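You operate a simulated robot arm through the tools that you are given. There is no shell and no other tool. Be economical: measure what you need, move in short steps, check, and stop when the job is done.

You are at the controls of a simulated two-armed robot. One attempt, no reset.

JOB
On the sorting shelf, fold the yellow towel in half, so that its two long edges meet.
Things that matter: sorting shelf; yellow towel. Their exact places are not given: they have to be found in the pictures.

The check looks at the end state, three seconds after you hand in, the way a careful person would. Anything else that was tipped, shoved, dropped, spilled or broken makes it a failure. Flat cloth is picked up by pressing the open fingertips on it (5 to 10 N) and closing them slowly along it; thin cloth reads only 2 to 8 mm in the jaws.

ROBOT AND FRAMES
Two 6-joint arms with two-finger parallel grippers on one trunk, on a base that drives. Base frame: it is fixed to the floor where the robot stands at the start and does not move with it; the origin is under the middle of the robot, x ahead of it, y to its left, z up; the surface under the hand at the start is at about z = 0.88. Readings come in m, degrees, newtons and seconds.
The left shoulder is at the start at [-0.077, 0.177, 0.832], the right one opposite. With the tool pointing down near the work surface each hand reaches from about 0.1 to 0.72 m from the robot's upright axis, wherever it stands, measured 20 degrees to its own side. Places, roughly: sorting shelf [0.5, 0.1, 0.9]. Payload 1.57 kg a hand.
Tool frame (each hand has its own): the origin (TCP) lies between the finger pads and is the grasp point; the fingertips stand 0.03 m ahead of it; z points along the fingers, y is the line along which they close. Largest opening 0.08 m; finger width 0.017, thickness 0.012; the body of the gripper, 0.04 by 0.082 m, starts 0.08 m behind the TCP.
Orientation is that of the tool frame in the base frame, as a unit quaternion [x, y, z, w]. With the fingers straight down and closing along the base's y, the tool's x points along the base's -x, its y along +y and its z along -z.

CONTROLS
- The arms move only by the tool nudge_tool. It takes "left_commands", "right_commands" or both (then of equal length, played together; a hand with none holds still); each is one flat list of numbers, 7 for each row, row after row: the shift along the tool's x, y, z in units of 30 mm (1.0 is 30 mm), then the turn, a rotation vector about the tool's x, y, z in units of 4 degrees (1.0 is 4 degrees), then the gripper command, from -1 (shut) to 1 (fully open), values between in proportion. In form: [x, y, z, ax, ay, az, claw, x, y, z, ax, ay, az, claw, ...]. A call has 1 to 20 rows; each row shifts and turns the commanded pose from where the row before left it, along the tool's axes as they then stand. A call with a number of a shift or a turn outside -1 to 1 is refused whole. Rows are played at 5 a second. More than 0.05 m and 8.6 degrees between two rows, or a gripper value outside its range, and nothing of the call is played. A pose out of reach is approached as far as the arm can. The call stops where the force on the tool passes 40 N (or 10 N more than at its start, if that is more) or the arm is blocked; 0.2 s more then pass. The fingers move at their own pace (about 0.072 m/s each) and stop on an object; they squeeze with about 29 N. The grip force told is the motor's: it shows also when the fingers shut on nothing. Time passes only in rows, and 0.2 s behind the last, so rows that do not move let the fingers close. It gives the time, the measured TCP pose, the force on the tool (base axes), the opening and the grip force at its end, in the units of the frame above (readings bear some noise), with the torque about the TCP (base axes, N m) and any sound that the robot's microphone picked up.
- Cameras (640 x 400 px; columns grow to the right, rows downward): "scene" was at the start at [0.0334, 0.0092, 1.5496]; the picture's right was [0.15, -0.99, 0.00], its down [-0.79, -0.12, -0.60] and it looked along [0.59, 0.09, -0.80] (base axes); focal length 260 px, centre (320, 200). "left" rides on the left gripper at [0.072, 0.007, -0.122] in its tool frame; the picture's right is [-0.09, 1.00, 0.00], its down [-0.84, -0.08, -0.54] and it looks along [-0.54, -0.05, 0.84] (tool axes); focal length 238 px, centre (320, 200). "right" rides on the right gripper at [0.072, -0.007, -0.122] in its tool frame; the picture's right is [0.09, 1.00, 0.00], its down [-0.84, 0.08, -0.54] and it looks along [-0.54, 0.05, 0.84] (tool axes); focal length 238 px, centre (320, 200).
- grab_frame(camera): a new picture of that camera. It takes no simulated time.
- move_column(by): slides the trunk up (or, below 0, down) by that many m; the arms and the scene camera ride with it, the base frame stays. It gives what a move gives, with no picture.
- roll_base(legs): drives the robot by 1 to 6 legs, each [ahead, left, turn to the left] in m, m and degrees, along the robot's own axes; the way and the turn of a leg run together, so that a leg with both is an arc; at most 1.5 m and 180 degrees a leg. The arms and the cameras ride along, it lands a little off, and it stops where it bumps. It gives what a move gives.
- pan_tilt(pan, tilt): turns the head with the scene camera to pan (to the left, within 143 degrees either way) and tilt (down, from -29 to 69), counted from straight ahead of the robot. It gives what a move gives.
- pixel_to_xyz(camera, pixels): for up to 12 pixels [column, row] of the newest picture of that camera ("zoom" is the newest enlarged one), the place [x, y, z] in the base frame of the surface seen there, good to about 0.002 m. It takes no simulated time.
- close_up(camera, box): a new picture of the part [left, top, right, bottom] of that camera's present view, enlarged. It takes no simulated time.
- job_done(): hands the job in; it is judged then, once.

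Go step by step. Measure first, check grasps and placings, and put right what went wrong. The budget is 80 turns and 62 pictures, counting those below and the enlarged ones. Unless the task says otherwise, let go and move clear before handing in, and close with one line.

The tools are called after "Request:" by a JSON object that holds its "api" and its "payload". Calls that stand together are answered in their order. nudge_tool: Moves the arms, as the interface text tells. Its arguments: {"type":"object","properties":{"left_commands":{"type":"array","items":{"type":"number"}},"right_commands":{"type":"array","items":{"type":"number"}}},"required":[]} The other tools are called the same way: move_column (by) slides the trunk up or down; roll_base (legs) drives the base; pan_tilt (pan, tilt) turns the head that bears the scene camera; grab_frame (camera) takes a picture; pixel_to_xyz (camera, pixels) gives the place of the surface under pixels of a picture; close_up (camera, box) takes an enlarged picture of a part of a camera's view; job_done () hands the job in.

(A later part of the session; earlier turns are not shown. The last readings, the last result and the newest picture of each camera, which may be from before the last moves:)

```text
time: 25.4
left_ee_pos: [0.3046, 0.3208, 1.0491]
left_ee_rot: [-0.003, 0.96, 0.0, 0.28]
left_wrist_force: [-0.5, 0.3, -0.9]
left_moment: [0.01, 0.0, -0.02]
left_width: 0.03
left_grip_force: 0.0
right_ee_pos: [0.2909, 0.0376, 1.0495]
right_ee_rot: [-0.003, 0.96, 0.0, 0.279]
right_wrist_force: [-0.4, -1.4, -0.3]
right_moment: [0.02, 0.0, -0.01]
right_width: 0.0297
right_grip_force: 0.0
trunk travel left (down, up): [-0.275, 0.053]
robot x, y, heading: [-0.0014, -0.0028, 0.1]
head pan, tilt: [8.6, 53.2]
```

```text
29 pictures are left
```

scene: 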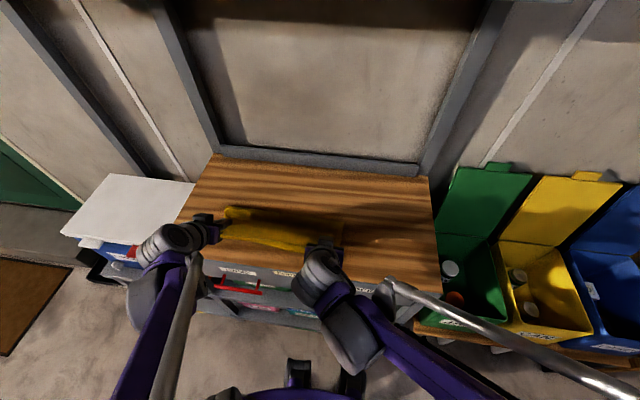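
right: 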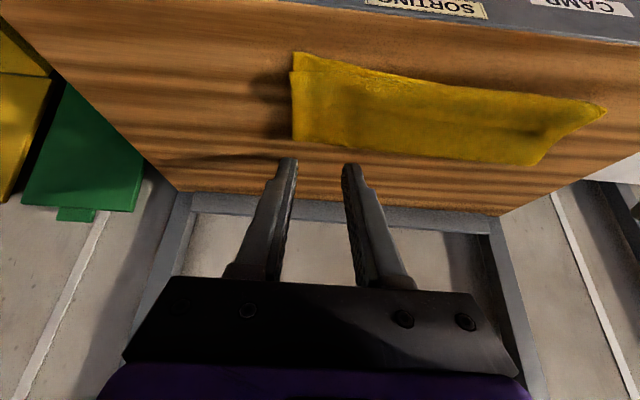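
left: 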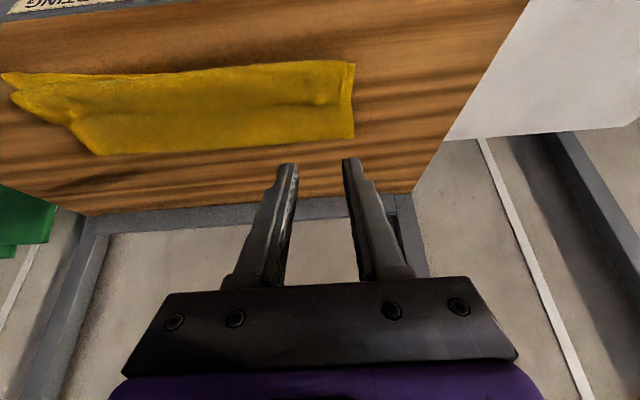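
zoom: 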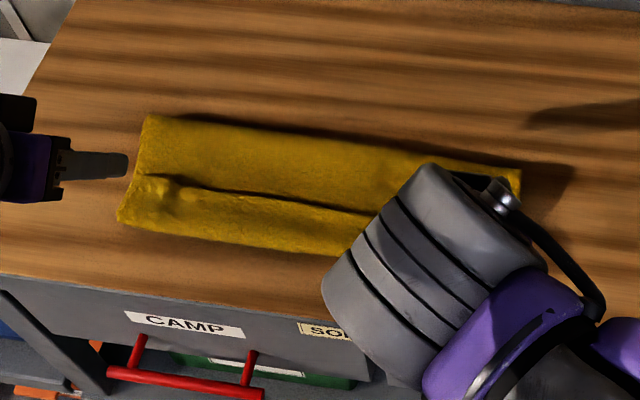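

The fold looks good and the corners opened out on their own. I'll move the arms back to starting-like poses for a clear view.

Request:
{"api": "nudge_tool", "payload": {"left_commands": [0, 0.9, -0.5, 0, 1, 0, 0, 0, 0.9, -0.5, 0, 1, 0, 0, 0, 0.9, -0.2, 0, 1, 0, 0, 0, 0.9, 0, 0, 1, 0, 0, 0, 0.9, 0, 0, 1, 0, 0], "right_commands": [0, -0.9, -0.5, 0, 1, 0, 0, 0, -0.9, -0.5, 0, 1, 0, 0, 0, -0.9, -0.2, 0, 1, 0, 0, 0, -0.9, 0, 0, 1, 0, 0, 0, -0.9, 0, 0, 1, 0, 0]}}

Request:
{"api": "close_up", "payload": {"camera": "scene", "box": [200, 185, 360, 285]}}

```text
time: 26.6
left_ee_pos: [0.2901, 0.4577, 1.0798]
left_ee_rot: [-0.002, 0.994, -0.001, 0.108]
left_wrist_force: [0.3, 0.3, -0.9]
left_moment: [-0.01, 0.02, -0.01]
left_width: 0.0399
left_grip_force: 0.0
right_ee_pos: [0.2763, -0.0975, 1.0809]
right_ee_rot: [-0.003, 0.994, -0.001, 0.107]
right_wrist_force: [-0.1, -0.1, -0.7]
right_moment: [-0.03, 0.0, -0.02]
right_width: 0.04
right_grip_force: 0.0
trunk travel left (down, up): [-0.275, 0.053]
robot x, y, heading: [0.0014, 0.0014, 0.1]
head pan, tilt: [8.6, 53.2]
```

```text
4.00 times, centred on (280, 235) of scene
```

zoom: 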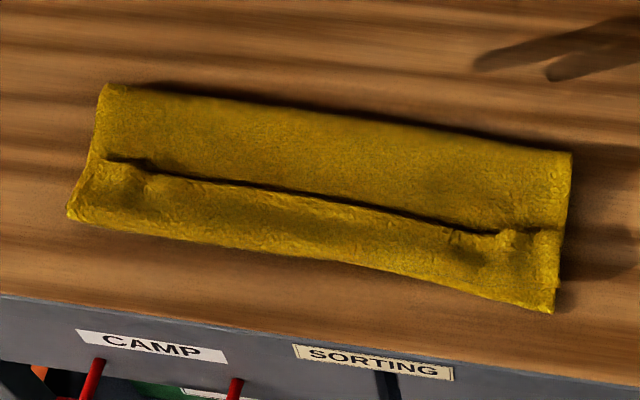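

A step line runs from (110,160) to (550,232), with its shadow on the far side. It's either a hem folded back or a buckle, so I'll measure heights across it.

Request:
{"api": "pixel_to_xyz", "payload": {"camera": "zoom", "pixels": [[330, 250], [330, 240], [330, 225], [330, 210], [330, 198], [330, 190], [330, 175], [330, 150], [330, 120], [72, 213], [552, 308], [570, 155]]}}

Request:
{"api": "close_up", "payload": {"camera": "scene", "box": [300, 215, 350, 265]}}

Request:
{"api": "close_up", "payload": {"camera": "scene", "box": [210, 200, 270, 250]}}

```text
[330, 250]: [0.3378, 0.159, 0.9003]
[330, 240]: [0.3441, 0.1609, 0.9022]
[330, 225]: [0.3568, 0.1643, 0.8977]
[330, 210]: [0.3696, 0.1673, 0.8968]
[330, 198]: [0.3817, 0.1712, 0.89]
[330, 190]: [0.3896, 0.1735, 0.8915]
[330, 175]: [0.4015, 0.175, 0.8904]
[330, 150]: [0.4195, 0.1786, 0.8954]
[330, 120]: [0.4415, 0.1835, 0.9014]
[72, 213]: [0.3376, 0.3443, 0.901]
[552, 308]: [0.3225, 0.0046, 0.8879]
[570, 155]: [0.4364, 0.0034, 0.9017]
```

```text
8.00 times, centred on (325, 240) of scene
```

zoom: 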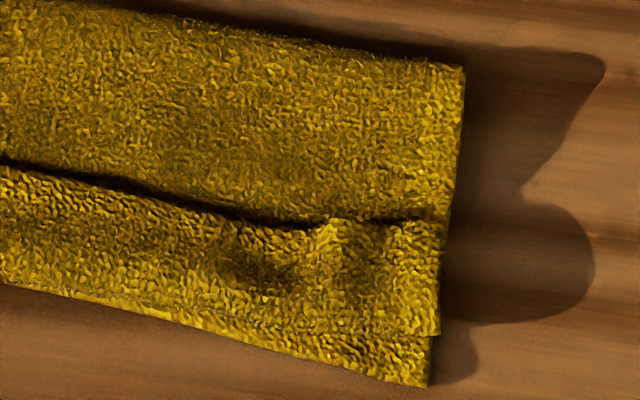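

```text
8.00 times, centred on (240, 225) of scene
```

zoom: 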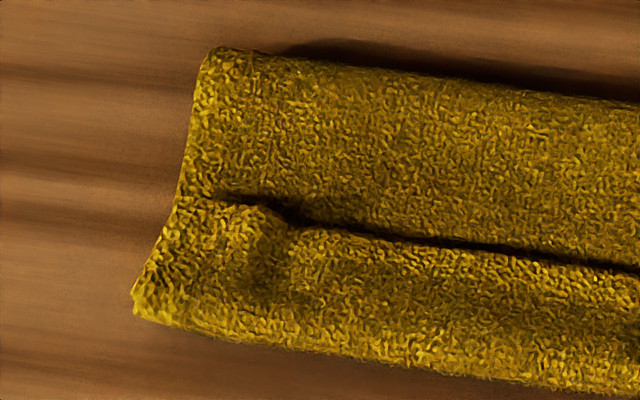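

Heights step from 0.897–0.902 in front of the line to 0.890 behind it, so the carried edge has folded back on itself in a hem of about 37 mm. Its free edge is at x≈0.375. I'll regrip that free edge, lift it to unroll the crease, and lay it again taut and further forward. First I'll measure the flap's corners.

Request:
{"api": "pixel_to_xyz", "payload": {"camera": "zoom", "pixels": [[190, 205], [230, 205], [265, 215], [310, 235], [400, 250], [190, 190], [210, 230], [138, 305], [160, 322], [210, 60], [400, 90], [300, 250]]}}

Request:
{"api": "close_up", "payload": {"camera": "scene", "box": [290, 215, 350, 265]}}

Request:
{"api": "pixel_to_xyz", "payload": {"camera": "zoom", "pixels": [[445, 230], [400, 235], [350, 235], [300, 230], [200, 215], [420, 330], [440, 345], [430, 380], [470, 80], [300, 60], [300, 260], [400, 205]]}}

```text
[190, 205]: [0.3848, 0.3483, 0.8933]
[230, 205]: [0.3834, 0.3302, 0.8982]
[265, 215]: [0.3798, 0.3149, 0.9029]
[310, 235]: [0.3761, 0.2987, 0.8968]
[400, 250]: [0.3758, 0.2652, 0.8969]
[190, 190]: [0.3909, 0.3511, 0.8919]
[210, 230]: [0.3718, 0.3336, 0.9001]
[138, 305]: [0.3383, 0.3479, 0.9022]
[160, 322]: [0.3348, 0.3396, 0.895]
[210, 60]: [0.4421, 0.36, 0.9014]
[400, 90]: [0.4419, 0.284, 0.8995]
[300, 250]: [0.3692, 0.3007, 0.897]
```

```text
8.00 times, centred on (320, 240) of scene
```

zoom: 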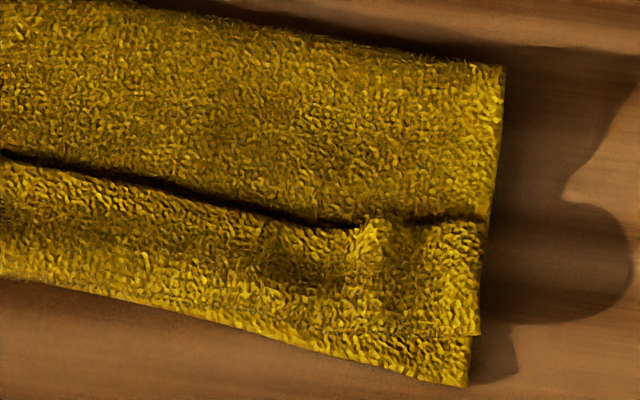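

```text
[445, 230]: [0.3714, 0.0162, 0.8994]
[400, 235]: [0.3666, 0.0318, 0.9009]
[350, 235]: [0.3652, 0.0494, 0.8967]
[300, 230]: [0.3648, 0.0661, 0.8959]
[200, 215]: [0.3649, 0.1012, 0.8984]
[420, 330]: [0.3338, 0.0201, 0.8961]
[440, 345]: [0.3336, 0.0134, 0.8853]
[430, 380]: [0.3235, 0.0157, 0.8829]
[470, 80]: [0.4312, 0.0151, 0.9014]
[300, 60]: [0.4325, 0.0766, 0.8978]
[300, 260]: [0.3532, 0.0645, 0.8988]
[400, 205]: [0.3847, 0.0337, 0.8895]
```

The flap's free edge is at x≈0.383 on the left and 0.370 on the right. I'll move both hands above the flap corners with the tools vertical.

Request:
{"api": "nudge_tool", "payload": {"left_commands": [0, -0.885, 0, 0, 0.77, 0, -0.25, 0, -0.885, 0, 0, 0.77, 0, -0.25, 0, -0.885, 0, 0, 0.77, 0, -0.25, 0, -0.885, 0, 0, 0.77, 0, -0.25, 0, -0.885, 0, 0, 0, 0, -0.25, -0.56, 0, 0.86, 0, 0, 0, -0.25, -0.56, 0, 0.86, 0, 0, 0, -0.25, -0.56, 0, 0.86, 0, 0, 0, -0.25, -0.56, 0, 0.86, 0, 0, 0, -0.25, -0.56, 0, 0.86, 0, 0, 0, -0.25, 0, 0, 0, 0, 0, 0, -0.25], "right_commands": [0, 0.89, 0, 0, 0.77, 0, -0.25, 0, 0.89, 0, 0, 0.77, 0, -0.25, 0, 0.89, 0, 0, 0.77, 0, -0.25, 0, 0.89, 0, 0, 0.77, 0, -0.25, 0, 0.89, 0, 0, 0, 0, -0.25, -0.564, 0, 0.86, 0, 0, 0, -0.25, -0.564, 0, 0.86, 0, 0, 0, -0.25, -0.564, 0, 0.86, 0, 0, 0, -0.25, -0.564, 0, 0.86, 0, 0, 0, -0.25, -0.564, 0, 0.86, 0, 0, 0, -0.25, 0, 0, 0, 0, 0, 0, -0.25]}}

Request:
{"api": "grab_frame", "payload": {"camera": "left"}}

Request:
{"api": "grab_frame", "payload": {"camera": "right"}}

```text
time: 29.0
left_ee_pos: [0.3732, 0.3236, 0.9511]
left_ee_rot: [-0.002, 1.0, -0.001, 0.002]
left_wrist_force: [0.4, -0.2, 0.3]
left_moment: [0.0, 0.0, -0.01]
left_width: 0.0302
left_grip_force: 0.0
right_ee_pos: [0.3597, 0.0347, 0.9524]
right_ee_rot: [-0.003, 1.0, -0.001, 0.002]
right_wrist_force: [0.7, -0.4, 0.9]
right_moment: [-0.03, 0.01, -0.02]
right_width: 0.0302
right_grip_force: 0.0
trunk travel left (down, up): [-0.275, 0.053]
robot x, y, heading: [0.0012, 0.0001, 0.0]
head pan, tilt: [8.6, 53.2]
```

```text
24 pictures are left
```

left: 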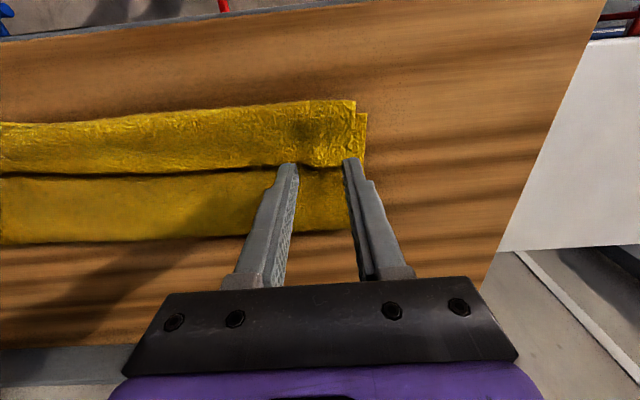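

```text
23 pictures are left
```

right: 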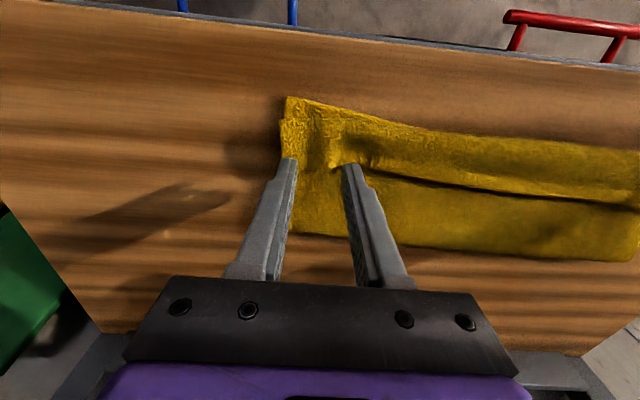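

The flap edge shows at about (325,163) in the left picture and (320,170) in the right, near the fingertips. I'll measure to confirm.

Request:
{"api": "pixel_to_xyz", "payload": {"camera": "left", "pixels": [[325, 158], [325, 163], [325, 172], [340, 160], [250, 165], [352, 120]]}}

Request:
{"api": "pixel_to_xyz", "payload": {"camera": "right", "pixels": [[320, 160], [320, 168], [320, 175], [300, 165], [370, 170], [284, 125]]}}

Request:
{"api": "close_up", "payload": {"camera": "right", "box": [260, 80, 420, 250]}}

```text
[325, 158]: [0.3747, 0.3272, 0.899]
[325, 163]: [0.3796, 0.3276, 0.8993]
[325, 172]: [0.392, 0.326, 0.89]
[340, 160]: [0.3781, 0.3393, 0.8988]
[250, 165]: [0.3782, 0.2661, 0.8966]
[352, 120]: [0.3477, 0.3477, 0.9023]
```

```text
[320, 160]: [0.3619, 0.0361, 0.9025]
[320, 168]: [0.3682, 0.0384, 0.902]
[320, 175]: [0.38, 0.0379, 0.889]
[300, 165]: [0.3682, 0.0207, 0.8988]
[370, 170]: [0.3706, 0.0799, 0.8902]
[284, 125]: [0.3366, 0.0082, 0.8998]
```

```text
2.35 times, centred on (340, 165) of right
```

zoom: 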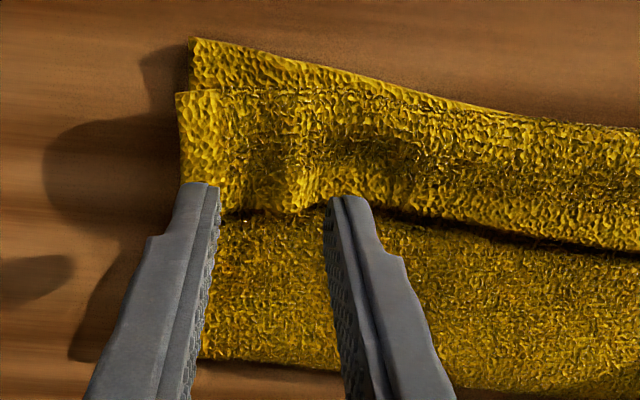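

Both hands are positioned about 10 mm inside the flap edge. I'll descend to contact on the flap.

Request:
{"api": "nudge_tool", "payload": {"left_commands": [0, -0.08, 0.4, 0, 0, 0, -0.25, 0, 0, 0.3, 0, 0, 0, -0.25, 0, 0, 0.13, 0, 0, 0, -0.25, 0, 0, 0, 0, 0, 0, -0.25], "right_commands": [0, 0.1, 0.4, 0, 0, 0, -0.25, 0, 0, 0.3, 0, 0, 0, -0.25, 0, 0, 0.13, 0, 0, 0, -0.25, 0, 0, 0, 0, 0, 0, -0.25]}}

```text
time: 30.0
left_ee_pos: [0.3735, 0.3204, 0.9266]
left_ee_rot: [-0.002, 1.0, -0.001, 0.002]
left_wrist_force: [0.5, -0.1, -0.6]
left_moment: [-0.01, 0.01, 0.0]
left_width: 0.0301
left_grip_force: 0.2
right_ee_pos: [0.3595, 0.0369, 0.928]
right_ee_rot: [-0.002, 1.0, 0.0, 0.001]
right_wrist_force: [-0.6, -0.5, 0.5]
right_moment: [-0.04, -0.02, 0.01]
right_width: 0.0301
right_grip_force: 0.1
trunk travel left (down, up): [-0.275, 0.053]
robot x, y, heading: [-0.0034, -0.0006, -0.2]
head pan, tilt: [8.6, 53.2]
```

There's no contact force yet, so I'll go down another 3–4 mm.

Request:
{"api": "nudge_tool", "payload": {"left_commands": [0, 0, 0.07, 0, 0, 0, -0.25, 0, 0, 0.05, 0, 0, 0, -0.25, 0, 0, 0, 0, 0, 0, -0.25], "right_commands": [0, 0, 0.07, 0, 0, 0, -0.25, 0, 0, 0.07, 0, 0, 0, -0.25, 0, 0, 0, 0, 0, 0, -0.25]}}

```text
time: 30.8
left_ee_pos: [0.373, 0.3212, 0.9239]
left_ee_rot: [-0.003, 1.0, 0.0, 0.001]
left_wrist_force: [0.6, 0.9, 0.8]
left_moment: [-0.03, 0.03, 0.01]
left_width: 0.03
left_grip_force: 0.0
right_ee_pos: [0.3581, 0.0385, 0.9238]
right_ee_rot: [-0.003, 1.0, -0.001, 0.001]
right_wrist_force: [-0.4, 0.1, 2.0]
right_moment: [0.01, 0.01, 0.0]
right_width: 0.0301
right_grip_force: 0.1
trunk travel left (down, up): [-0.275, 0.053]
robot x, y, heading: [-0.0001, 0.0009, 0.1]
head pan, tilt: [8.6, 53.2]
```

Request:
{"api": "nudge_tool", "payload": {"left_commands": [0, 0, 0.07, 0, 0, 0, -0.25, 0, 0, 0, 0, 0, 0, -0.25], "right_commands": [0, 0, 0.04, 0, 0, 0, -0.25, 0, 0, 0, 0, 0, 0, -0.25]}}

```text
time: 31.4
left_ee_pos: [0.3732, 0.3211, 0.922]
left_ee_rot: [-0.002, 1.0, -0.001, 0.002]
left_wrist_force: [0.3, -0.3, 3.2]
left_moment: [-0.01, -0.04, -0.03]
left_width: 0.0301
left_grip_force: 0.0
right_ee_pos: [0.3579, 0.0382, 0.9218]
right_ee_rot: [-0.003, 1.0, 0.001, 0.001]
right_wrist_force: [0.6, 0.1, 2.6]
right_moment: [-0.03, -0.04, -0.01]
right_width: 0.0301
right_grip_force: 0.1
trunk travel left (down, up): [-0.275, 0.053]
robot x, y, heading: [0.0019, 0.0001, 0.1]
head pan, tilt: [8.6, 53.2]
```

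The force is now 3 N. I'll press about 1 mm more and close slowly.

Request:
{"api": "nudge_tool", "payload": {"left_commands": [0, 0, 0.035, 0, 0, 0, -0.25, 0, 0, 0, 0, 0, 0, -0.35, 0, 0, 0, 0, 0, 0, -0.45, 0, 0, 0, 0, 0, 0, -0.55, 0, 0, 0, 0, 0, 0, -0.65, 0, 0, 0, 0, 0, 0, -0.75, 0, 0, 0, 0, 0, 0, -0.85, 0, 0, 0, 0, 0, 0, -0.95, 0, 0, 0, 0, 0, 0, -1, 0, 0, 0, 0, 0, 0, -1, 0, 0, 0, 0, 0, 0, -1], "right_commands": [0, 0, 0.035, 0, 0, 0, -0.25, 0, 0, 0, 0, 0, 0, -0.35, 0, 0, 0, 0, 0, 0, -0.45, 0, 0, 0, 0, 0, 0, -0.55, 0, 0, 0, 0, 0, 0, -0.65, 0, 0, 0, 0, 0, 0, -0.75, 0, 0, 0, 0, 0, 0, -0.85, 0, 0, 0, 0, 0, 0, -0.95, 0, 0, 0, 0, 0, 0, -1, 0, 0, 0, 0, 0, 0, -1, 0, 0, 0, 0, 0, 0, -1]}}

Request:
{"api": "close_up", "payload": {"camera": "right", "box": [240, 70, 440, 220]}}

Request:
{"api": "close_up", "payload": {"camera": "left", "box": [220, 70, 420, 220]}}

```text
time: 33.8
left_ee_pos: [0.373, 0.321, 0.9212]
left_ee_rot: [-0.003, 1.0, -0.001, 0.002]
left_wrist_force: [-0.3, -4.2, 3.8]
left_moment: [-0.1, 0.02, 0.04]
left_width: 0.004
left_grip_force: 25.4
right_ee_pos: [0.3584, 0.0389, 0.9206]
right_ee_rot: [-0.003, 1.0, 0.0, 0.002]
right_wrist_force: [0.7, 4.9, 4.4]
right_moment: [0.13, -0.01, -0.05]
right_width: 0.006
right_grip_force: 26.0
trunk travel left (down, up): [-0.275, 0.053]
robot x, y, heading: [0.0025, -0.0004, 0.0]
head pan, tilt: [8.6, 53.2]
```

```text
2.67 times, centred on (340, 145) of right
```

zoom: 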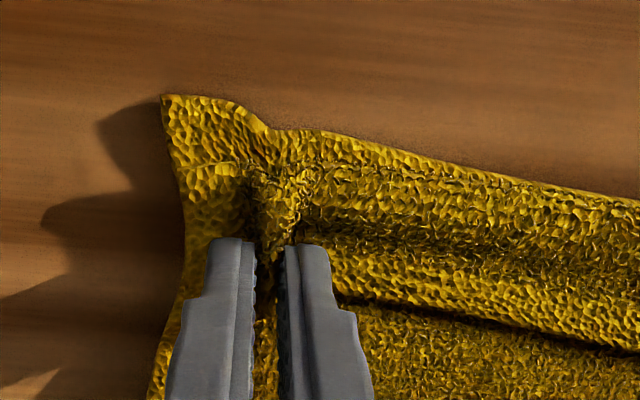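

```text
2.67 times, centred on (320, 145) of left
```

zoom: 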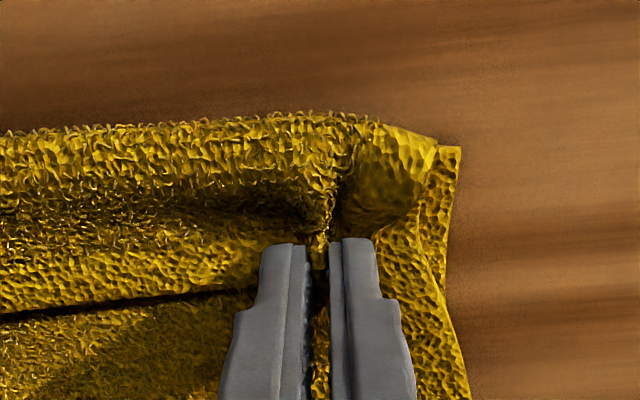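

Left reads 4 mm and right 6 mm, so the right may have caught more than one layer. I'll lift 4 cm slightly toward +x and look.

Request:
{"api": "nudge_tool", "payload": {"left_commands": [-0.1, 0, -0.6, 0, 0, 0, -1, -0.3, 0, -0.6, 0, 0, 0, -1, -0.3, 0, -0.4, 0, 0, 0, -1], "right_commands": [-0.1, 0, -0.6, 0, 0, 0, -1, -0.3, 0, -0.6, 0, 0, 0, -1, -0.3, 0, -0.4, 0, 0, 0, -1]}}

Request:
{"api": "close_up", "payload": {"camera": "right", "box": [200, 50, 480, 225]}}

Request:
{"api": "close_up", "payload": {"camera": "left", "box": [160, 50, 440, 225]}}

```text
time: 34.6
left_ee_pos: [0.395, 0.3222, 0.9694]
left_ee_rot: [-0.003, 1.0, -0.001, 0.002]
left_wrist_force: [-0.7, -3.5, -0.3]
left_moment: [-0.14, -0.02, 0.04]
left_width: 0.0035
left_grip_force: 24.8
right_ee_pos: [0.3806, 0.0373, 0.9683]
right_ee_rot: [-0.003, 1.0, -0.001, 0.0]
right_wrist_force: [0.5, 4.1, 0.2]
right_moment: [0.16, -0.01, 0.0]
right_width: 0.0058
right_grip_force: 25.9
trunk travel left (down, up): [-0.275, 0.053]
robot x, y, heading: [-0.0015, 0.0028, -0.0]
head pan, tilt: [8.6, 53.2]
```

```text
2.29 times, centred on (340, 138) of right
```

zoom: 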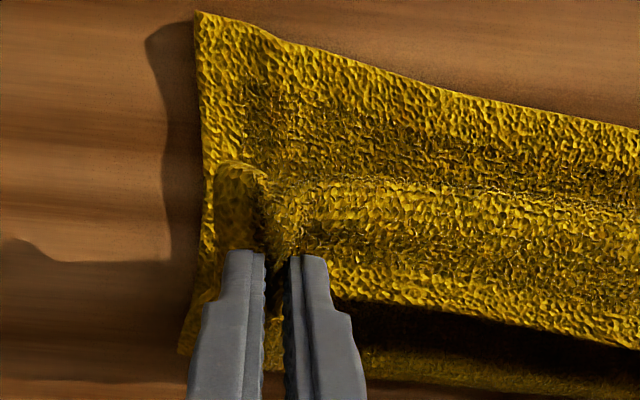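

```text
2.29 times, centred on (300, 138) of left
```

zoom: 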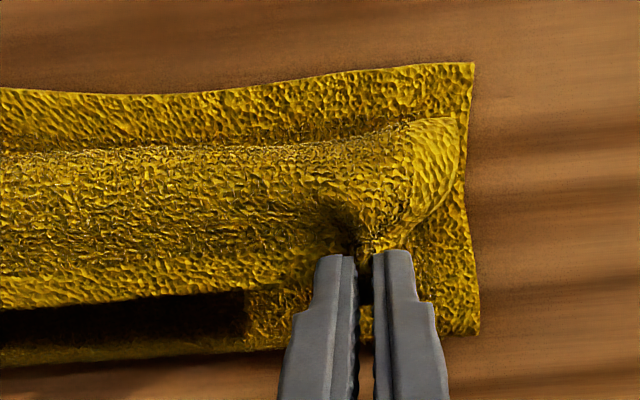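

Only the flap is lifted, and the lower layer with its near edge stays flat. I'll raise the hands over the crease to unroll it, then come forward on a taut arc while tilting to about 44°.

Request:
{"api": "nudge_tool", "payload": {"left_commands": [-0.675, 0, -0.6, 0, 0, 0, -1, -0.675, 0, -0.6, 0, 0, 0, -1, -0.675, 0, -0.6, 0, 0, 0, -1, -0.675, 0, -0.6, 0, 0, 0, -1, 0.513, 0.01, 0.027, 0, -1, 0, -1, 0.511, 0.01, 0.041, 0, -1, 0, -1, 0.506, 0.01, 0.057, 0, -1, 0, -1, 0.513, 0.01, 0.071, 0, -1, 0, -1, 0.503, 0.01, 0.084, 0, -1, 0, -1, 0.5, 0.01, 0.105, 0, -1, 0, -1, 0.499, 0.01, 0.113, 0, -1, 0, -1, 0.494, 0.01, 0.134, 0, -1, 0, -1, 0.486, 0.01, 0.148, 0, -1, 0, -1, 0.486, 0.01, 0.158, 0, -1, 0, -1], "right_commands": [-0.65, 0, -0.6, 0, 0, 0, -1, -0.65, 0, -0.6, 0, 0, 0, -1, -0.65, 0, -0.6, 0, 0, 0, -1, -0.65, 0, -0.6, 0, 0, 0, -1, 0.513, 0.005, 0.027, 0, -1, 0, -1, 0.511, 0.005, 0.041, 0, -1, 0, -1, 0.506, 0.005, 0.057, 0, -1, 0, -1, 0.513, 0.005, 0.071, 0, -1, 0, -1, 0.503, 0.005, 0.084, 0, -1, 0, -1, 0.5, 0.005, 0.105, 0, -1, 0, -1, 0.499, 0.005, 0.113, 0, -1, 0, -1, 0.494, 0.005, 0.134, 0, -1, 0, -1, 0.486, 0.005, 0.148, 0, -1, 0, -1, 0.486, 0.005, 0.158, 0, -1, 0, -1]}}

Request:
{"api": "close_up", "payload": {"camera": "scene", "box": [180, 160, 380, 285]}}

Request:
{"api": "grab_frame", "payload": {"camera": "left"}}

```text
time: 37.6
left_ee_pos: [0.3451, 0.3241, 0.9693]
left_ee_rot: [-0.002, 0.939, 0.0, 0.344]
left_wrist_force: [-0.3, -3.1, -0.5]
left_moment: [-0.11, -0.03, -0.08]
left_width: 0.0039
left_grip_force: 24.3
right_ee_pos: [0.3272, 0.0411, 0.9717]
right_ee_rot: [-0.002, 0.939, 0.001, 0.344]
right_wrist_force: [-0.2, 4.4, -0.3]
right_moment: [0.16, 0.03, 0.13]
right_width: 0.0059
right_grip_force: 25.4
trunk travel left (down, up): [-0.275, 0.053]
robot x, y, heading: [-0.0009, 0.0016, 0.3]
head pan, tilt: [8.6, 53.2]
```

```text
3.20 times, centred on (280, 222) of scene
```

zoom: 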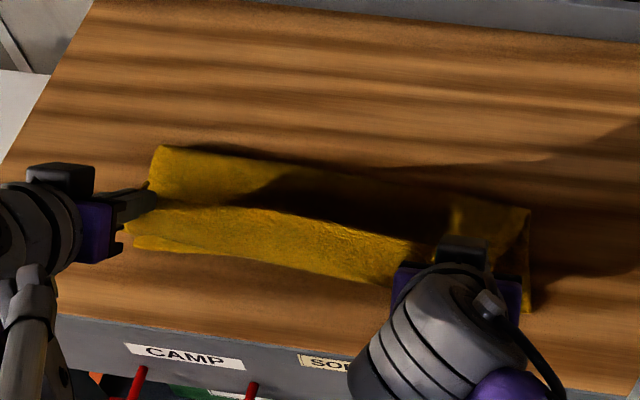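

```text
16 pictures are left
```

left: 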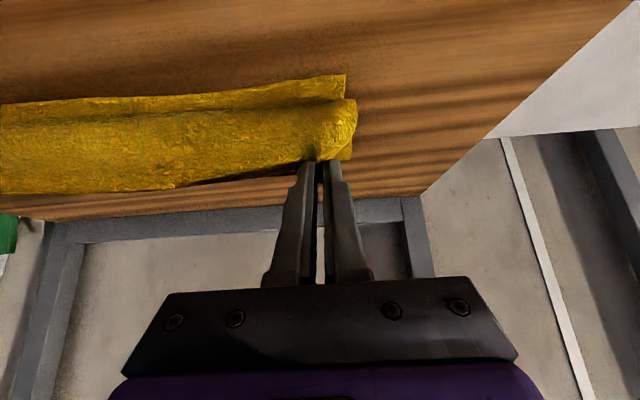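

The carried edge's free line is up in the air, with the cloth bulging ahead of the pinch. I'll measure where the crease and near edge are now.

Request:
{"api": "pixel_to_xyz", "payload": {"camera": "zoom", "pixels": [[165, 149], [260, 160], [400, 181], [525, 210], [300, 215], [300, 235], [300, 260], [300, 272], [140, 245], [300, 205], [300, 190], [200, 190]]}}

```text
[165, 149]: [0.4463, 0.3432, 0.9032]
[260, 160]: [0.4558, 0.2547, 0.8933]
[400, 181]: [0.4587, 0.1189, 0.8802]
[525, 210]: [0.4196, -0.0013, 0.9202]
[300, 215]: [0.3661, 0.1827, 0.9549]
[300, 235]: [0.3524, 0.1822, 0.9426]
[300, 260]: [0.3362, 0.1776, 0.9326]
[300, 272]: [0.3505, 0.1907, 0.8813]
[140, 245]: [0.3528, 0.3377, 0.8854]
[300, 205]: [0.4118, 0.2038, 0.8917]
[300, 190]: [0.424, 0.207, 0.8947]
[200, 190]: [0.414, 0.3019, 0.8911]
```

The crease sits at x≈0.452 instead of about 0.47, so slack is bulging forward and the upper side is too long. I'll take the edge back past the crease toward +x to reset it. Then I'll come forward on a lower path so the slack trails behind and gets pulled out at the end.

Request:
{"api": "nudge_tool", "payload": {"left_commands": [-0.527, 0, 0.051, 0, 1, 0, -1, -0.53, 0, 0.014, 0, 1, 0, -1, -0.53, 0, -0.023, 0, 1, 0, -1, -0.526, 0, -0.06, 0, 1, 0, -1, -0.508, 0, -0.066, 0, 1, 0, -1, -0.5, 0, -0.1, 0, 1, 0, -1, -0.484, 0, -0.104, 0, 1, 0, -1, -0.462, 0, -0.072, 0, 1, 0, -1, -0.45, 0, -0.071, 0, 1, 0, -1, -0.442, 0, -0.07, 0, 1, 0, -1, -0.783, 0, 0.2, 0, 0, 0, -1, -0.783, 0, 0.5, 0, 0, 0, -1, -0.783, 0, 0.7, 0, 0, 0, -1, -0.783, 0, 0.77, 0, 0, 0, -1, 0, 0, 0, 0, 0, 0, -1], "right_commands": [-0.527, 0, 0.051, 0, 1, 0, -1, -0.53, 0, 0.014, 0, 1, 0, -1, -0.53, 0, -0.023, 0, 1, 0, -1, -0.526, 0, -0.06, 0, 1, 0, -1, -0.508, 0, -0.066, 0, 1, 0, -1, -0.5, 0, -0.1, 0, 1, 0, -1, -0.484, 0, -0.104, 0, 1, 0, -1, -0.462, 0, -0.072, 0, 1, 0, -1, -0.45, 0, -0.071, 0, 1, 0, -1, -0.442, 0, -0.07, 0, 1, 0, -1, -0.783, 0, 0.2, 0, 0, 0, -1, -0.783, 0, 0.5, 0, 0, 0, -1, -0.783, 0, 0.7, 0, 0, 0, -1, -0.783, 0, 0.77, 0, 0, 0, -1, 0, 0, 0, 0, 0, 0, -1]}}

Request:
{"api": "close_up", "payload": {"camera": "scene", "box": [180, 160, 380, 285]}}

Request:
{"api": "pixel_to_xyz", "payload": {"camera": "zoom", "pixels": [[130, 250], [300, 275], [500, 310], [525, 300], [300, 200], [300, 180], [300, 160], [300, 145]]}}

```text
time: 40.8
left_ee_pos: [0.5724, 0.3242, 0.9808]
left_ee_rot: [-0.003, 1.0, 0.0, 0.001]
left_wrist_force: [-0.2, -4.7, 0.2]
left_moment: [-0.14, -0.04, 0.03]
left_width: 0.0039
left_grip_force: 25.1
right_ee_pos: [0.5507, 0.0398, 0.9782]
right_ee_rot: [-0.003, 1.0, 0.0, 0.002]
right_wrist_force: [-0.4, 3.6, 0.1]
right_moment: [0.22, -0.04, 0.0]
right_width: 0.0057
right_grip_force: 25.6
trunk travel left (down, up): [-0.275, 0.053]
robot x, y, heading: [-0.0032, 0.0024, -0.1]
head pan, tilt: [8.6, 53.2]
```

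```text
3.20 times, centred on (280, 222) of scene
```

zoom: 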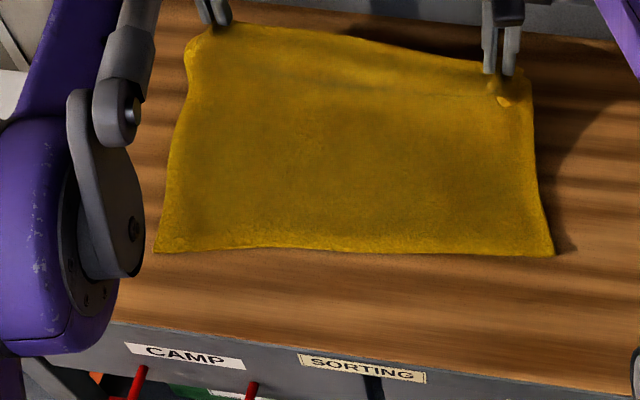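

```text
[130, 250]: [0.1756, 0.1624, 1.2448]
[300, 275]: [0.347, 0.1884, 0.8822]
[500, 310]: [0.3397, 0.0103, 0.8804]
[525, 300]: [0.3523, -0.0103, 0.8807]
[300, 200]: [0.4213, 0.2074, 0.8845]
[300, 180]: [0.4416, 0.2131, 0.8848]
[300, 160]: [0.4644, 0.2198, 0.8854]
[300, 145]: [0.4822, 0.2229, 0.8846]
```

The towel is opened again, and its near edge has shifted to the line (158,250)–(552,254). I'll measure it before coming forward.

Request:
{"api": "pixel_to_xyz", "payload": {"camera": "zoom", "pixels": [[158, 249], [200, 247], [280, 245], [350, 245], [450, 248], [550, 252], [525, 100], [190, 60], [350, 90], [350, 60], [350, 40]]}}

```text
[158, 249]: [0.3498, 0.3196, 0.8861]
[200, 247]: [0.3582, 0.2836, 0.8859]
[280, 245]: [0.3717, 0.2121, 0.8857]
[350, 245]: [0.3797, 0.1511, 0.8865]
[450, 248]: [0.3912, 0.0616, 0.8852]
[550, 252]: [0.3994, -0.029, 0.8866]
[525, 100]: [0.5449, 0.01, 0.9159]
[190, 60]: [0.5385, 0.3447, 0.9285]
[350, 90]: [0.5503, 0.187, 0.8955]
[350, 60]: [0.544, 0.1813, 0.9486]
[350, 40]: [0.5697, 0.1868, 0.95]
```

The towel turned about 8° when opened: its near edge now runs from (0.350, 0.320) to (0.399, −0.029). That orientation is fine as long as I fold onto that line. From here I'll come forward on a low path so the slack trails behind, aiming the right tip at about (0.405, 0.007) and the left at about (0.365, 0.292).

Request:
{"api": "nudge_tool", "payload": {"left_commands": [0.563, -0.076, -0.097, 0, -1, 0, -1, 0.555, -0.076, -0.132, 0, -1, 0, -1, 0.546, -0.076, -0.164, 0, -1, 0, -1, 0.551, -0.076, -0.1, 0, -1, 0, -1, 0.544, -0.076, -0.135, 0, -1, 0, -1, 0.535, -0.076, -0.167, 0, -1, 0, -1, 0.521, -0.076, -0.199, 0, -1, 0, -1, 0.505, -0.076, -0.229, 0, -1, 0, -1, 0.629, -0.076, -0.032, 0, -1, 0, -1, 0.686, -0.076, 0.008, 0, -1, 0, -1], "right_commands": [0.417, -0.079, -0.097, 0, -1, 0, -1, 0.409, -0.079, -0.122, 0, -1, 0, -1, 0.401, -0.079, -0.144, 0, -1, 0, -1, 0.408, -0.079, -0.07, 0, -1, 0, -1, 0.403, -0.079, -0.095, 0, -1, 0, -1, 0.398, -0.079, -0.116, 0, -1, 0, -1, 0.387, -0.079, -0.139, 0, -1, 0, -1, 0.375, -0.079, -0.16, 0, -1, 0, -1, 0.505, -0.079, 0.046, 0, -1, 0, -1, 0.567, -0.079, 0.095, 0, -1, 0, -1]}}

Request:
{"api": "close_up", "payload": {"camera": "scene", "box": [180, 160, 380, 285]}}

```text
time: 43.0
left_ee_pos: [0.4009, 0.3021, 0.9587]
left_ee_rot: [-0.002, 0.939, 0.0, 0.344]
left_wrist_force: [0.9, -6.0, 0.6]
left_moment: [-0.17, 0.01, -0.08]
left_width: 0.0039
left_grip_force: 24.5
right_ee_pos: [0.4283, 0.0158, 0.9599]
right_ee_rot: [-0.003, 0.939, 0.001, 0.343]
right_wrist_force: [-1.4, 7.4, -0.2]
right_moment: [0.19, 0.04, 0.18]
right_width: 0.0055
right_grip_force: 25.2
trunk travel left (down, up): [-0.275, 0.053]
robot x, y, heading: [0.0003, 0.0027, -0.1]
head pan, tilt: [8.6, 53.2]
```

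```text
3.20 times, centred on (280, 222) of scene
```

zoom: 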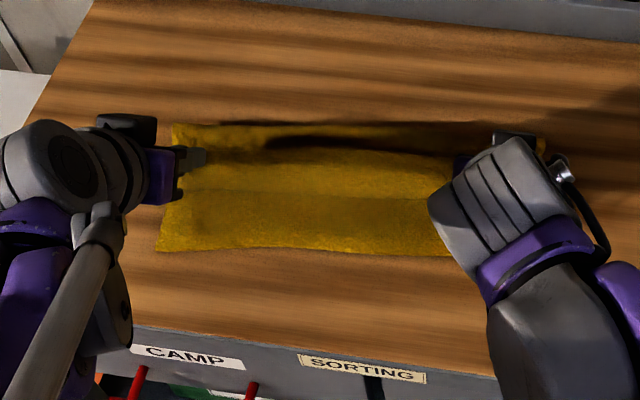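

The near edge hasn't moved. I'll measure the crease and the free-edge line.

Request:
{"api": "pixel_to_xyz", "payload": {"camera": "zoom", "pixels": [[175, 126], [250, 124], [350, 123], [440, 123], [300, 150], [300, 165], [300, 185], [300, 200], [300, 215], [300, 245], [160, 249], [440, 252]]}}

```text
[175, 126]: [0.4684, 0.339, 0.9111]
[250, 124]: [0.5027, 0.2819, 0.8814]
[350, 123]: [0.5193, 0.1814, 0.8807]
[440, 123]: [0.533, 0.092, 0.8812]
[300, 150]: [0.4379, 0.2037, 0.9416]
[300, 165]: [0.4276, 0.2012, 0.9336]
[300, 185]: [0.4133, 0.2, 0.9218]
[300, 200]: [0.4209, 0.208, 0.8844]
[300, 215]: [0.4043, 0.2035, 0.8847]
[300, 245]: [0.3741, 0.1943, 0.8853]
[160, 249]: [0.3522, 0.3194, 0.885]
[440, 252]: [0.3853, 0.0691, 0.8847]
```

The crease is near the desired line and the near edge hasn't moved. I'll pull forward with little height loss to take up the slack, slightly past the target, then lower.

Request:
{"api": "nudge_tool", "payload": {"left_commands": [0.531, -0.067, -0.254, 0, -1, 0, -1, 0.509, -0.067, -0.284, 0, -1, 0, -1, 0.516, -0.067, -0.294, 0, -1, 0, -1, 0.415, -0.067, -0.098, 0, 0, 0, -1, 0.376, -0.067, 0.061, 0, 0, 0, -1, 0.21, 0, 0.164, 0, 0, 0, -1], "right_commands": [0.454, -0.06, -0.19, 0, -1, 0, -1, 0.437, -0.06, -0.214, 0, -1, 0, -1, 0.449, -0.06, -0.219, 0, -1, 0, -1, 0.374, -0.06, -0.046, 0, 0, 0, -1, 0.326, -0.06, 0.124, 0, 0, 0, -1, 0.21, 0, 0.164, 0, 0, 0, -1]}}

Request:
{"api": "grab_frame", "payload": {"camera": "left"}}

Request:
{"api": "close_up", "payload": {"camera": "scene", "box": [180, 160, 380, 285]}}

Request:
{"api": "pixel_to_xyz", "payload": {"camera": "left", "pixels": [[300, 150], [250, 150], [250, 165], [250, 180], [250, 130], [350, 140]]}}

```text
time: 44.4
left_ee_pos: [0.3372, 0.2927, 0.9184]
left_ee_rot: [-0.004, 0.898, 0.0, 0.44]
left_wrist_force: [0.6, -7.8, 0.6]
left_moment: [-0.18, -0.04, -0.14]
left_width: 0.0038
left_grip_force: 24.7
right_ee_pos: [0.3773, 0.0077, 0.9192]
right_ee_rot: [-0.002, 0.898, 0.001, 0.44]
right_wrist_force: [-1.1, 8.4, 2.2]
right_moment: [0.22, 0.03, 0.22]
right_width: 0.0057
right_grip_force: 25.7
trunk travel left (down, up): [-0.275, 0.053]
robot x, y, heading: [0.0001, 0.0021, 0.3]
head pan, tilt: [8.6, 53.2]
```

```text
13 pictures are left
```

left: 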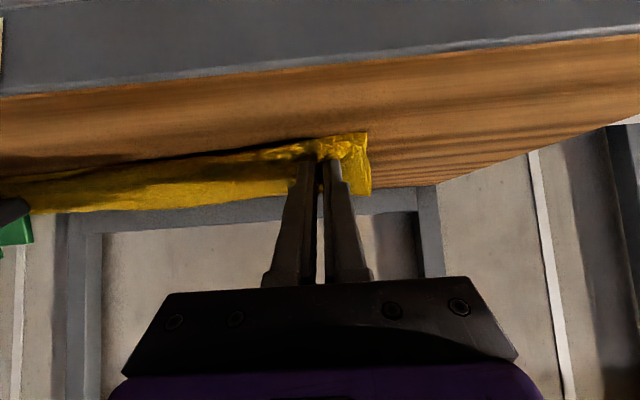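

```text
3.20 times, centred on (280, 222) of scene
```

zoom: 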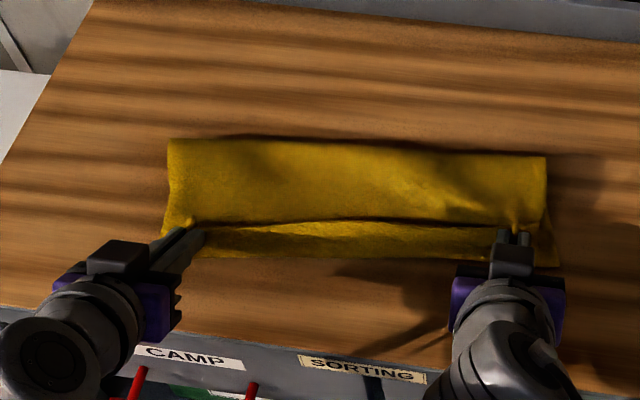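

```text
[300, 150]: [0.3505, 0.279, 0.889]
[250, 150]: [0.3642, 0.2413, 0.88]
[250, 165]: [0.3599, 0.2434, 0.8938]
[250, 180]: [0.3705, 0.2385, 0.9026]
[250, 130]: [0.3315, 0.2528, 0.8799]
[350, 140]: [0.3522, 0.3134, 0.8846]
```

A line still runs from (200,225) to (490,228), so I'll measure heights on both sides of it.

Request:
{"api": "pixel_to_xyz", "payload": {"camera": "zoom", "pixels": [[340, 258], [340, 250], [340, 240], [340, 230], [340, 222], [340, 214], [340, 200], [340, 170], [340, 148], [175, 145], [540, 160], [555, 262]]}}

Request:
{"api": "close_up", "payload": {"camera": "scene", "box": [230, 210, 360, 260]}}

```text
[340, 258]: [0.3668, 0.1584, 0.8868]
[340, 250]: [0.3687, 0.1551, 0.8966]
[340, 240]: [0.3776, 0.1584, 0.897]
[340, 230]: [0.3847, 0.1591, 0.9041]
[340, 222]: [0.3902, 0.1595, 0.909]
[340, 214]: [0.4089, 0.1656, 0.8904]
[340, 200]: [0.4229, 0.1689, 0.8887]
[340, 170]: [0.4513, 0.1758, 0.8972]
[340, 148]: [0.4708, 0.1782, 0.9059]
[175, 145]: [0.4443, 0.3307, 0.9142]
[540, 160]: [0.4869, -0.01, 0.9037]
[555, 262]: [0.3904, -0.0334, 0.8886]
```

```text
4.92 times, centred on (295, 235) of scene
```

zoom: 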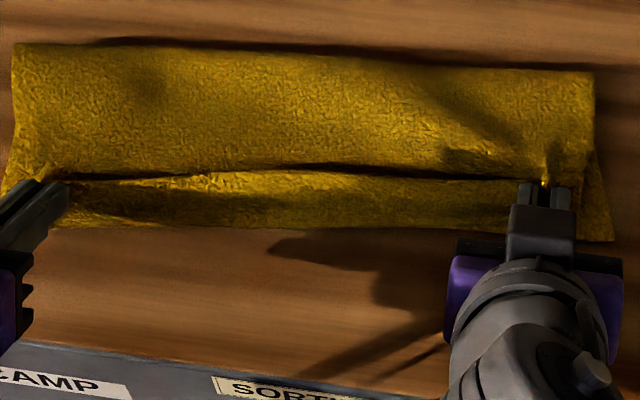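

The free edge still stands up at x≈0.390, z≈0.909. The bulge comes from the pinch direction, which holds the edge facing backward. I'll release, roll both hands 90° so the jaws close across the edge (along x), and take the flap edge like a sheet so it lays without a hem.

Request:
{"api": "nudge_tool", "payload": {"left_commands": [0, 0, 0, 0, 0, 0, -0.8, 0, 0, 0, 0, 0, 0, -0.5, 0, 0, 0, 0, 0, 0, -0.25, -0.4, 0, -0.31, 0, 0, 0, -0.25, -0.79, 0, -0.62, 0, 0, 0, -0.25, -0.79, 0, -0.62, 0, 0, 0, -0.25, 0, 0, 0, 0, 1, 0, -0.25, 0, 0, 0, 0, 1, 0, -0.25, 0, 0, 0, 0, 1, 0, -0.25, 0, 0, 0, 0, 1, 0, -0.25, 0, 0, 0, 0, 1, 0, -0.25, 0, 0, 0, 0, 1, 0, -0.25, 0, 0, 0, 0, 1, 0, -0.25, 0, 0, 0, 0, 1, 0, -0.25, 0, 0, 0, 0, 1, 0, -0.25, 0, 0, 0, 0, 1, 0, -0.25, 0, 0, 0, 0, 1, 0, -0.25, 0, 0, 0, 0, 1, 0, -0.25, 0, 0, 0, 0, 1, 0, -0.25], "right_commands": [0, 0, 0, 0, 0, 0, -0.8, 0, 0, 0, 0, 0, 0, -0.5, 0, 0, 0, 0, 0, 0, -0.25, -0.4, 0, -0.31, 0, 0, 0, -0.25, -0.79, 0, -0.62, 0, 0, 0, -0.25, -0.79, 0, -0.62, 0, 0, 0, -0.25, 0, 0, 0, 0, 1, 0, -0.25, 0, 0, 0, 0, 1, 0, -0.25, 0, 0, 0, 0, 1, 0, -0.25, 0, 0, 0, 0, 1, 0, -0.25, 0, 0, 0, 0, 1, 0, -0.25, 0, 0, 0, 0, 1, 0, -0.25, 0, 0, 0, 0, 1, 0, -0.25, 0, 0, 0, 0, 1, 0, -0.25, 0, 0, 0, 0, 1, 0, -0.25, 0, 0, 0, 0, 1, 0, -0.25, 0, 0, 0, 0, 1, 0, -0.25, 0, 0, 0, 0, 1, 0, -0.25, 0, 0, 0, 0, 1, 0, -0.25]}}

Request:
{"api": "nudge_tool", "payload": {"left_commands": [0, 0.3, -0.3, 0, 0, 1, -0.25, 0, 0.3, -0.3, 0, 0, 1, -0.25, 0, 0.3, -0.3, 0, 0, 1, -0.25, 0, 0, 0, 0, 0, 1, -0.25, 0, 0, 0, 0, 0, 1, -0.25, 0, 0, 0, 0, 0, 1, -0.25, 0, 0, 0, 0, 0, 1, -0.25, 0, 0, 0, 0, 0, 1, -0.25, 0, 0, 0, 0, 0, 1, -0.25, 0, 0, 0, 0, 0, 1, -0.25, 0, 0, 0, 0, 0, 1, -0.25, 0, 0, 0, 0, 0, 1, -0.25, 0, 0, 0, 0, 0, 1, -0.25, 0, 0, 0, 0, 0, 1, -0.25, 0, 0, 0, 0, 0, 1, -0.25, 0, 0, 0, 0, 0, 1, -0.25, 0, 0, 0, 0, 0, 1, -0.25, 0, 0, 0, 0, 0, 1, -0.25, 0, 0, 0, 0, 0, 1, -0.25, 0, 0, 0, 0, 0, 1, -0.25], "right_commands": [0, -0.3, -0.3, 0, 0, -1, -0.25, 0, -0.3, -0.3, 0, 0, -1, -0.25, 0, -0.3, -0.3, 0, 0, -1, -0.25, 0, 0, 0, 0, 0, -1, -0.25, 0, 0, 0, 0, 0, -1, -0.25, 0, 0, 0, 0, 0, -1, -0.25, 0, 0, 0, 0, 0, -1, -0.25, 0, 0, 0, 0, 0, -1, -0.25, 0, 0, 0, 0, 0, -1, -0.25, 0, 0, 0, 0, 0, -1, -0.25, 0, 0, 0, 0, 0, -1, -0.25, 0, 0, 0, 0, 0, -1, -0.25, 0, 0, 0, 0, 0, -1, -0.25, 0, 0, 0, 0, 0, -1, -0.25, 0, 0, 0, 0, 0, -1, -0.25, 0, 0, 0, 0, 0, -1, -0.25, 0, 0, 0, 0, 0, -1, -0.25, 0, 0, 0, 0, 0, -1, -0.25, 0, 0, 0, 0, 0, -1, -0.25, 0, 0, 0, 0, 0, -1, -0.25]}}

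Request:
{"api": "close_up", "payload": {"camera": "scene", "box": [200, 180, 376, 290]}}

```text
time: 48.4
left_ee_pos: [0.3376, 0.2911, 0.9946]
left_ee_rot: [-0.003, 1.0, -0.001, 0.0]
left_wrist_force: [0.0, -0.2, -0.7]
left_moment: [-0.01, -0.02, 0.0]
left_width: 0.0302
left_grip_force: 0.0
right_ee_pos: [0.3763, 0.0066, 0.9936]
right_ee_rot: [-0.002, 1.0, -0.001, 0.0]
right_wrist_force: [0.7, -0.1, -0.8]
right_moment: [0.01, 0.0, 0.0]
right_width: 0.03
right_grip_force: 0.0
trunk travel left (down, up): [-0.275, 0.053]
robot x, y, heading: [0.0029, -0.0008, -0.1]
head pan, tilt: [8.6, 53.2]
```

```text
time: 52.6
left_ee_pos: [0.3381, 0.3187, 1.022]
left_ee_rot: [0.641, 0.767, 0.0, 0.003]
left_wrist_force: [-0.3, -0.2, -0.1]
left_moment: [0.02, 0.0, 0.0]
left_width: 0.0299
left_grip_force: 0.0
right_ee_pos: [0.3779, -0.0209, 1.023]
right_ee_rot: [-0.645, 0.764, -0.001, 0.0]
right_wrist_force: [0.3, 0.2, 0.3]
right_moment: [-0.01, 0.02, -0.04]
right_width: 0.03
right_grip_force: 0.0
trunk travel left (down, up): [-0.275, 0.053]
robot x, y, heading: [-0.0009, 0.0019, -0.0]
head pan, tilt: [8.6, 53.2]
```

```text
3.64 times, centred on (288, 235) of scene
```

zoom: 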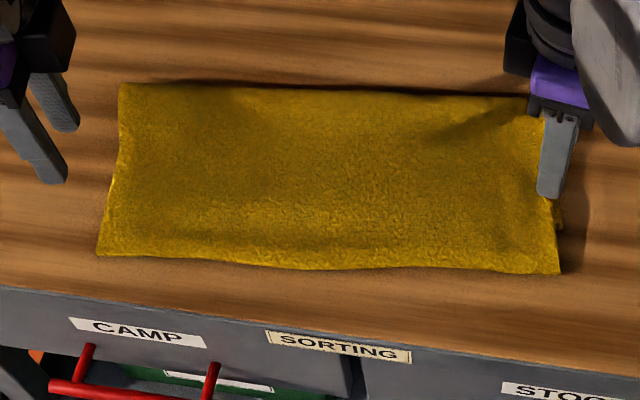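

The hem flopped open by itself on release, and the folded towel now looks clean with its front edge along (100,255)–(560,270). I'll measure the front edge and crease to see how the two edges match.

Request:
{"api": "pixel_to_xyz", "payload": {"camera": "zoom", "pixels": [[102, 252], [200, 258], [300, 266], [420, 266], [555, 270], [122, 88], [300, 92], [520, 100], [112, 180], [300, 180], [300, 240], [300, 130]]}}

Request:
{"api": "close_up", "payload": {"camera": "scene", "box": [220, 235, 290, 260]}}

Request:
{"api": "close_up", "payload": {"camera": "scene", "box": [290, 225, 360, 265]}}

```text
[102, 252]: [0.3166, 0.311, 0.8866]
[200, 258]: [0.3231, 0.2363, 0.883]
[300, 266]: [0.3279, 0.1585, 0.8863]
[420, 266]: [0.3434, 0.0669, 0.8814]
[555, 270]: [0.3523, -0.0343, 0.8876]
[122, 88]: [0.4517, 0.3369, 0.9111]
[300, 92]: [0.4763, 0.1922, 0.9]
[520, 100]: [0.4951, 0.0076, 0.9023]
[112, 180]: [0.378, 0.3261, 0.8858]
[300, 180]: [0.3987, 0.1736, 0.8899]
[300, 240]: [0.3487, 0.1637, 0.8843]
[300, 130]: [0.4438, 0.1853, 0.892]
```

```text
9.14 times, centred on (255, 248) of scene
```

zoom: 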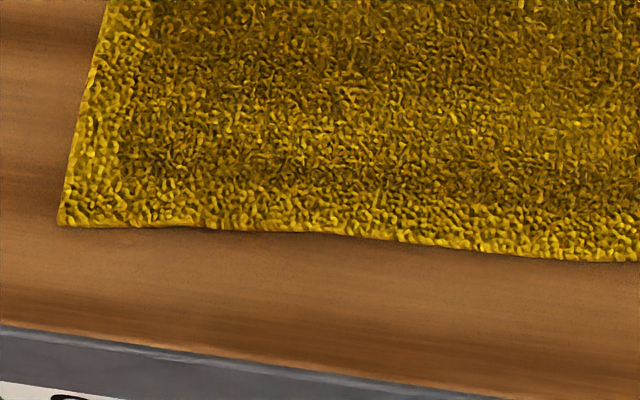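

```text
9.14 times, centred on (325, 245) of scene
```

zoom: 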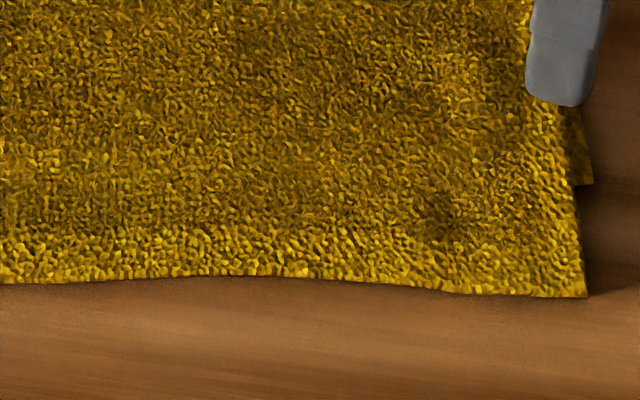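

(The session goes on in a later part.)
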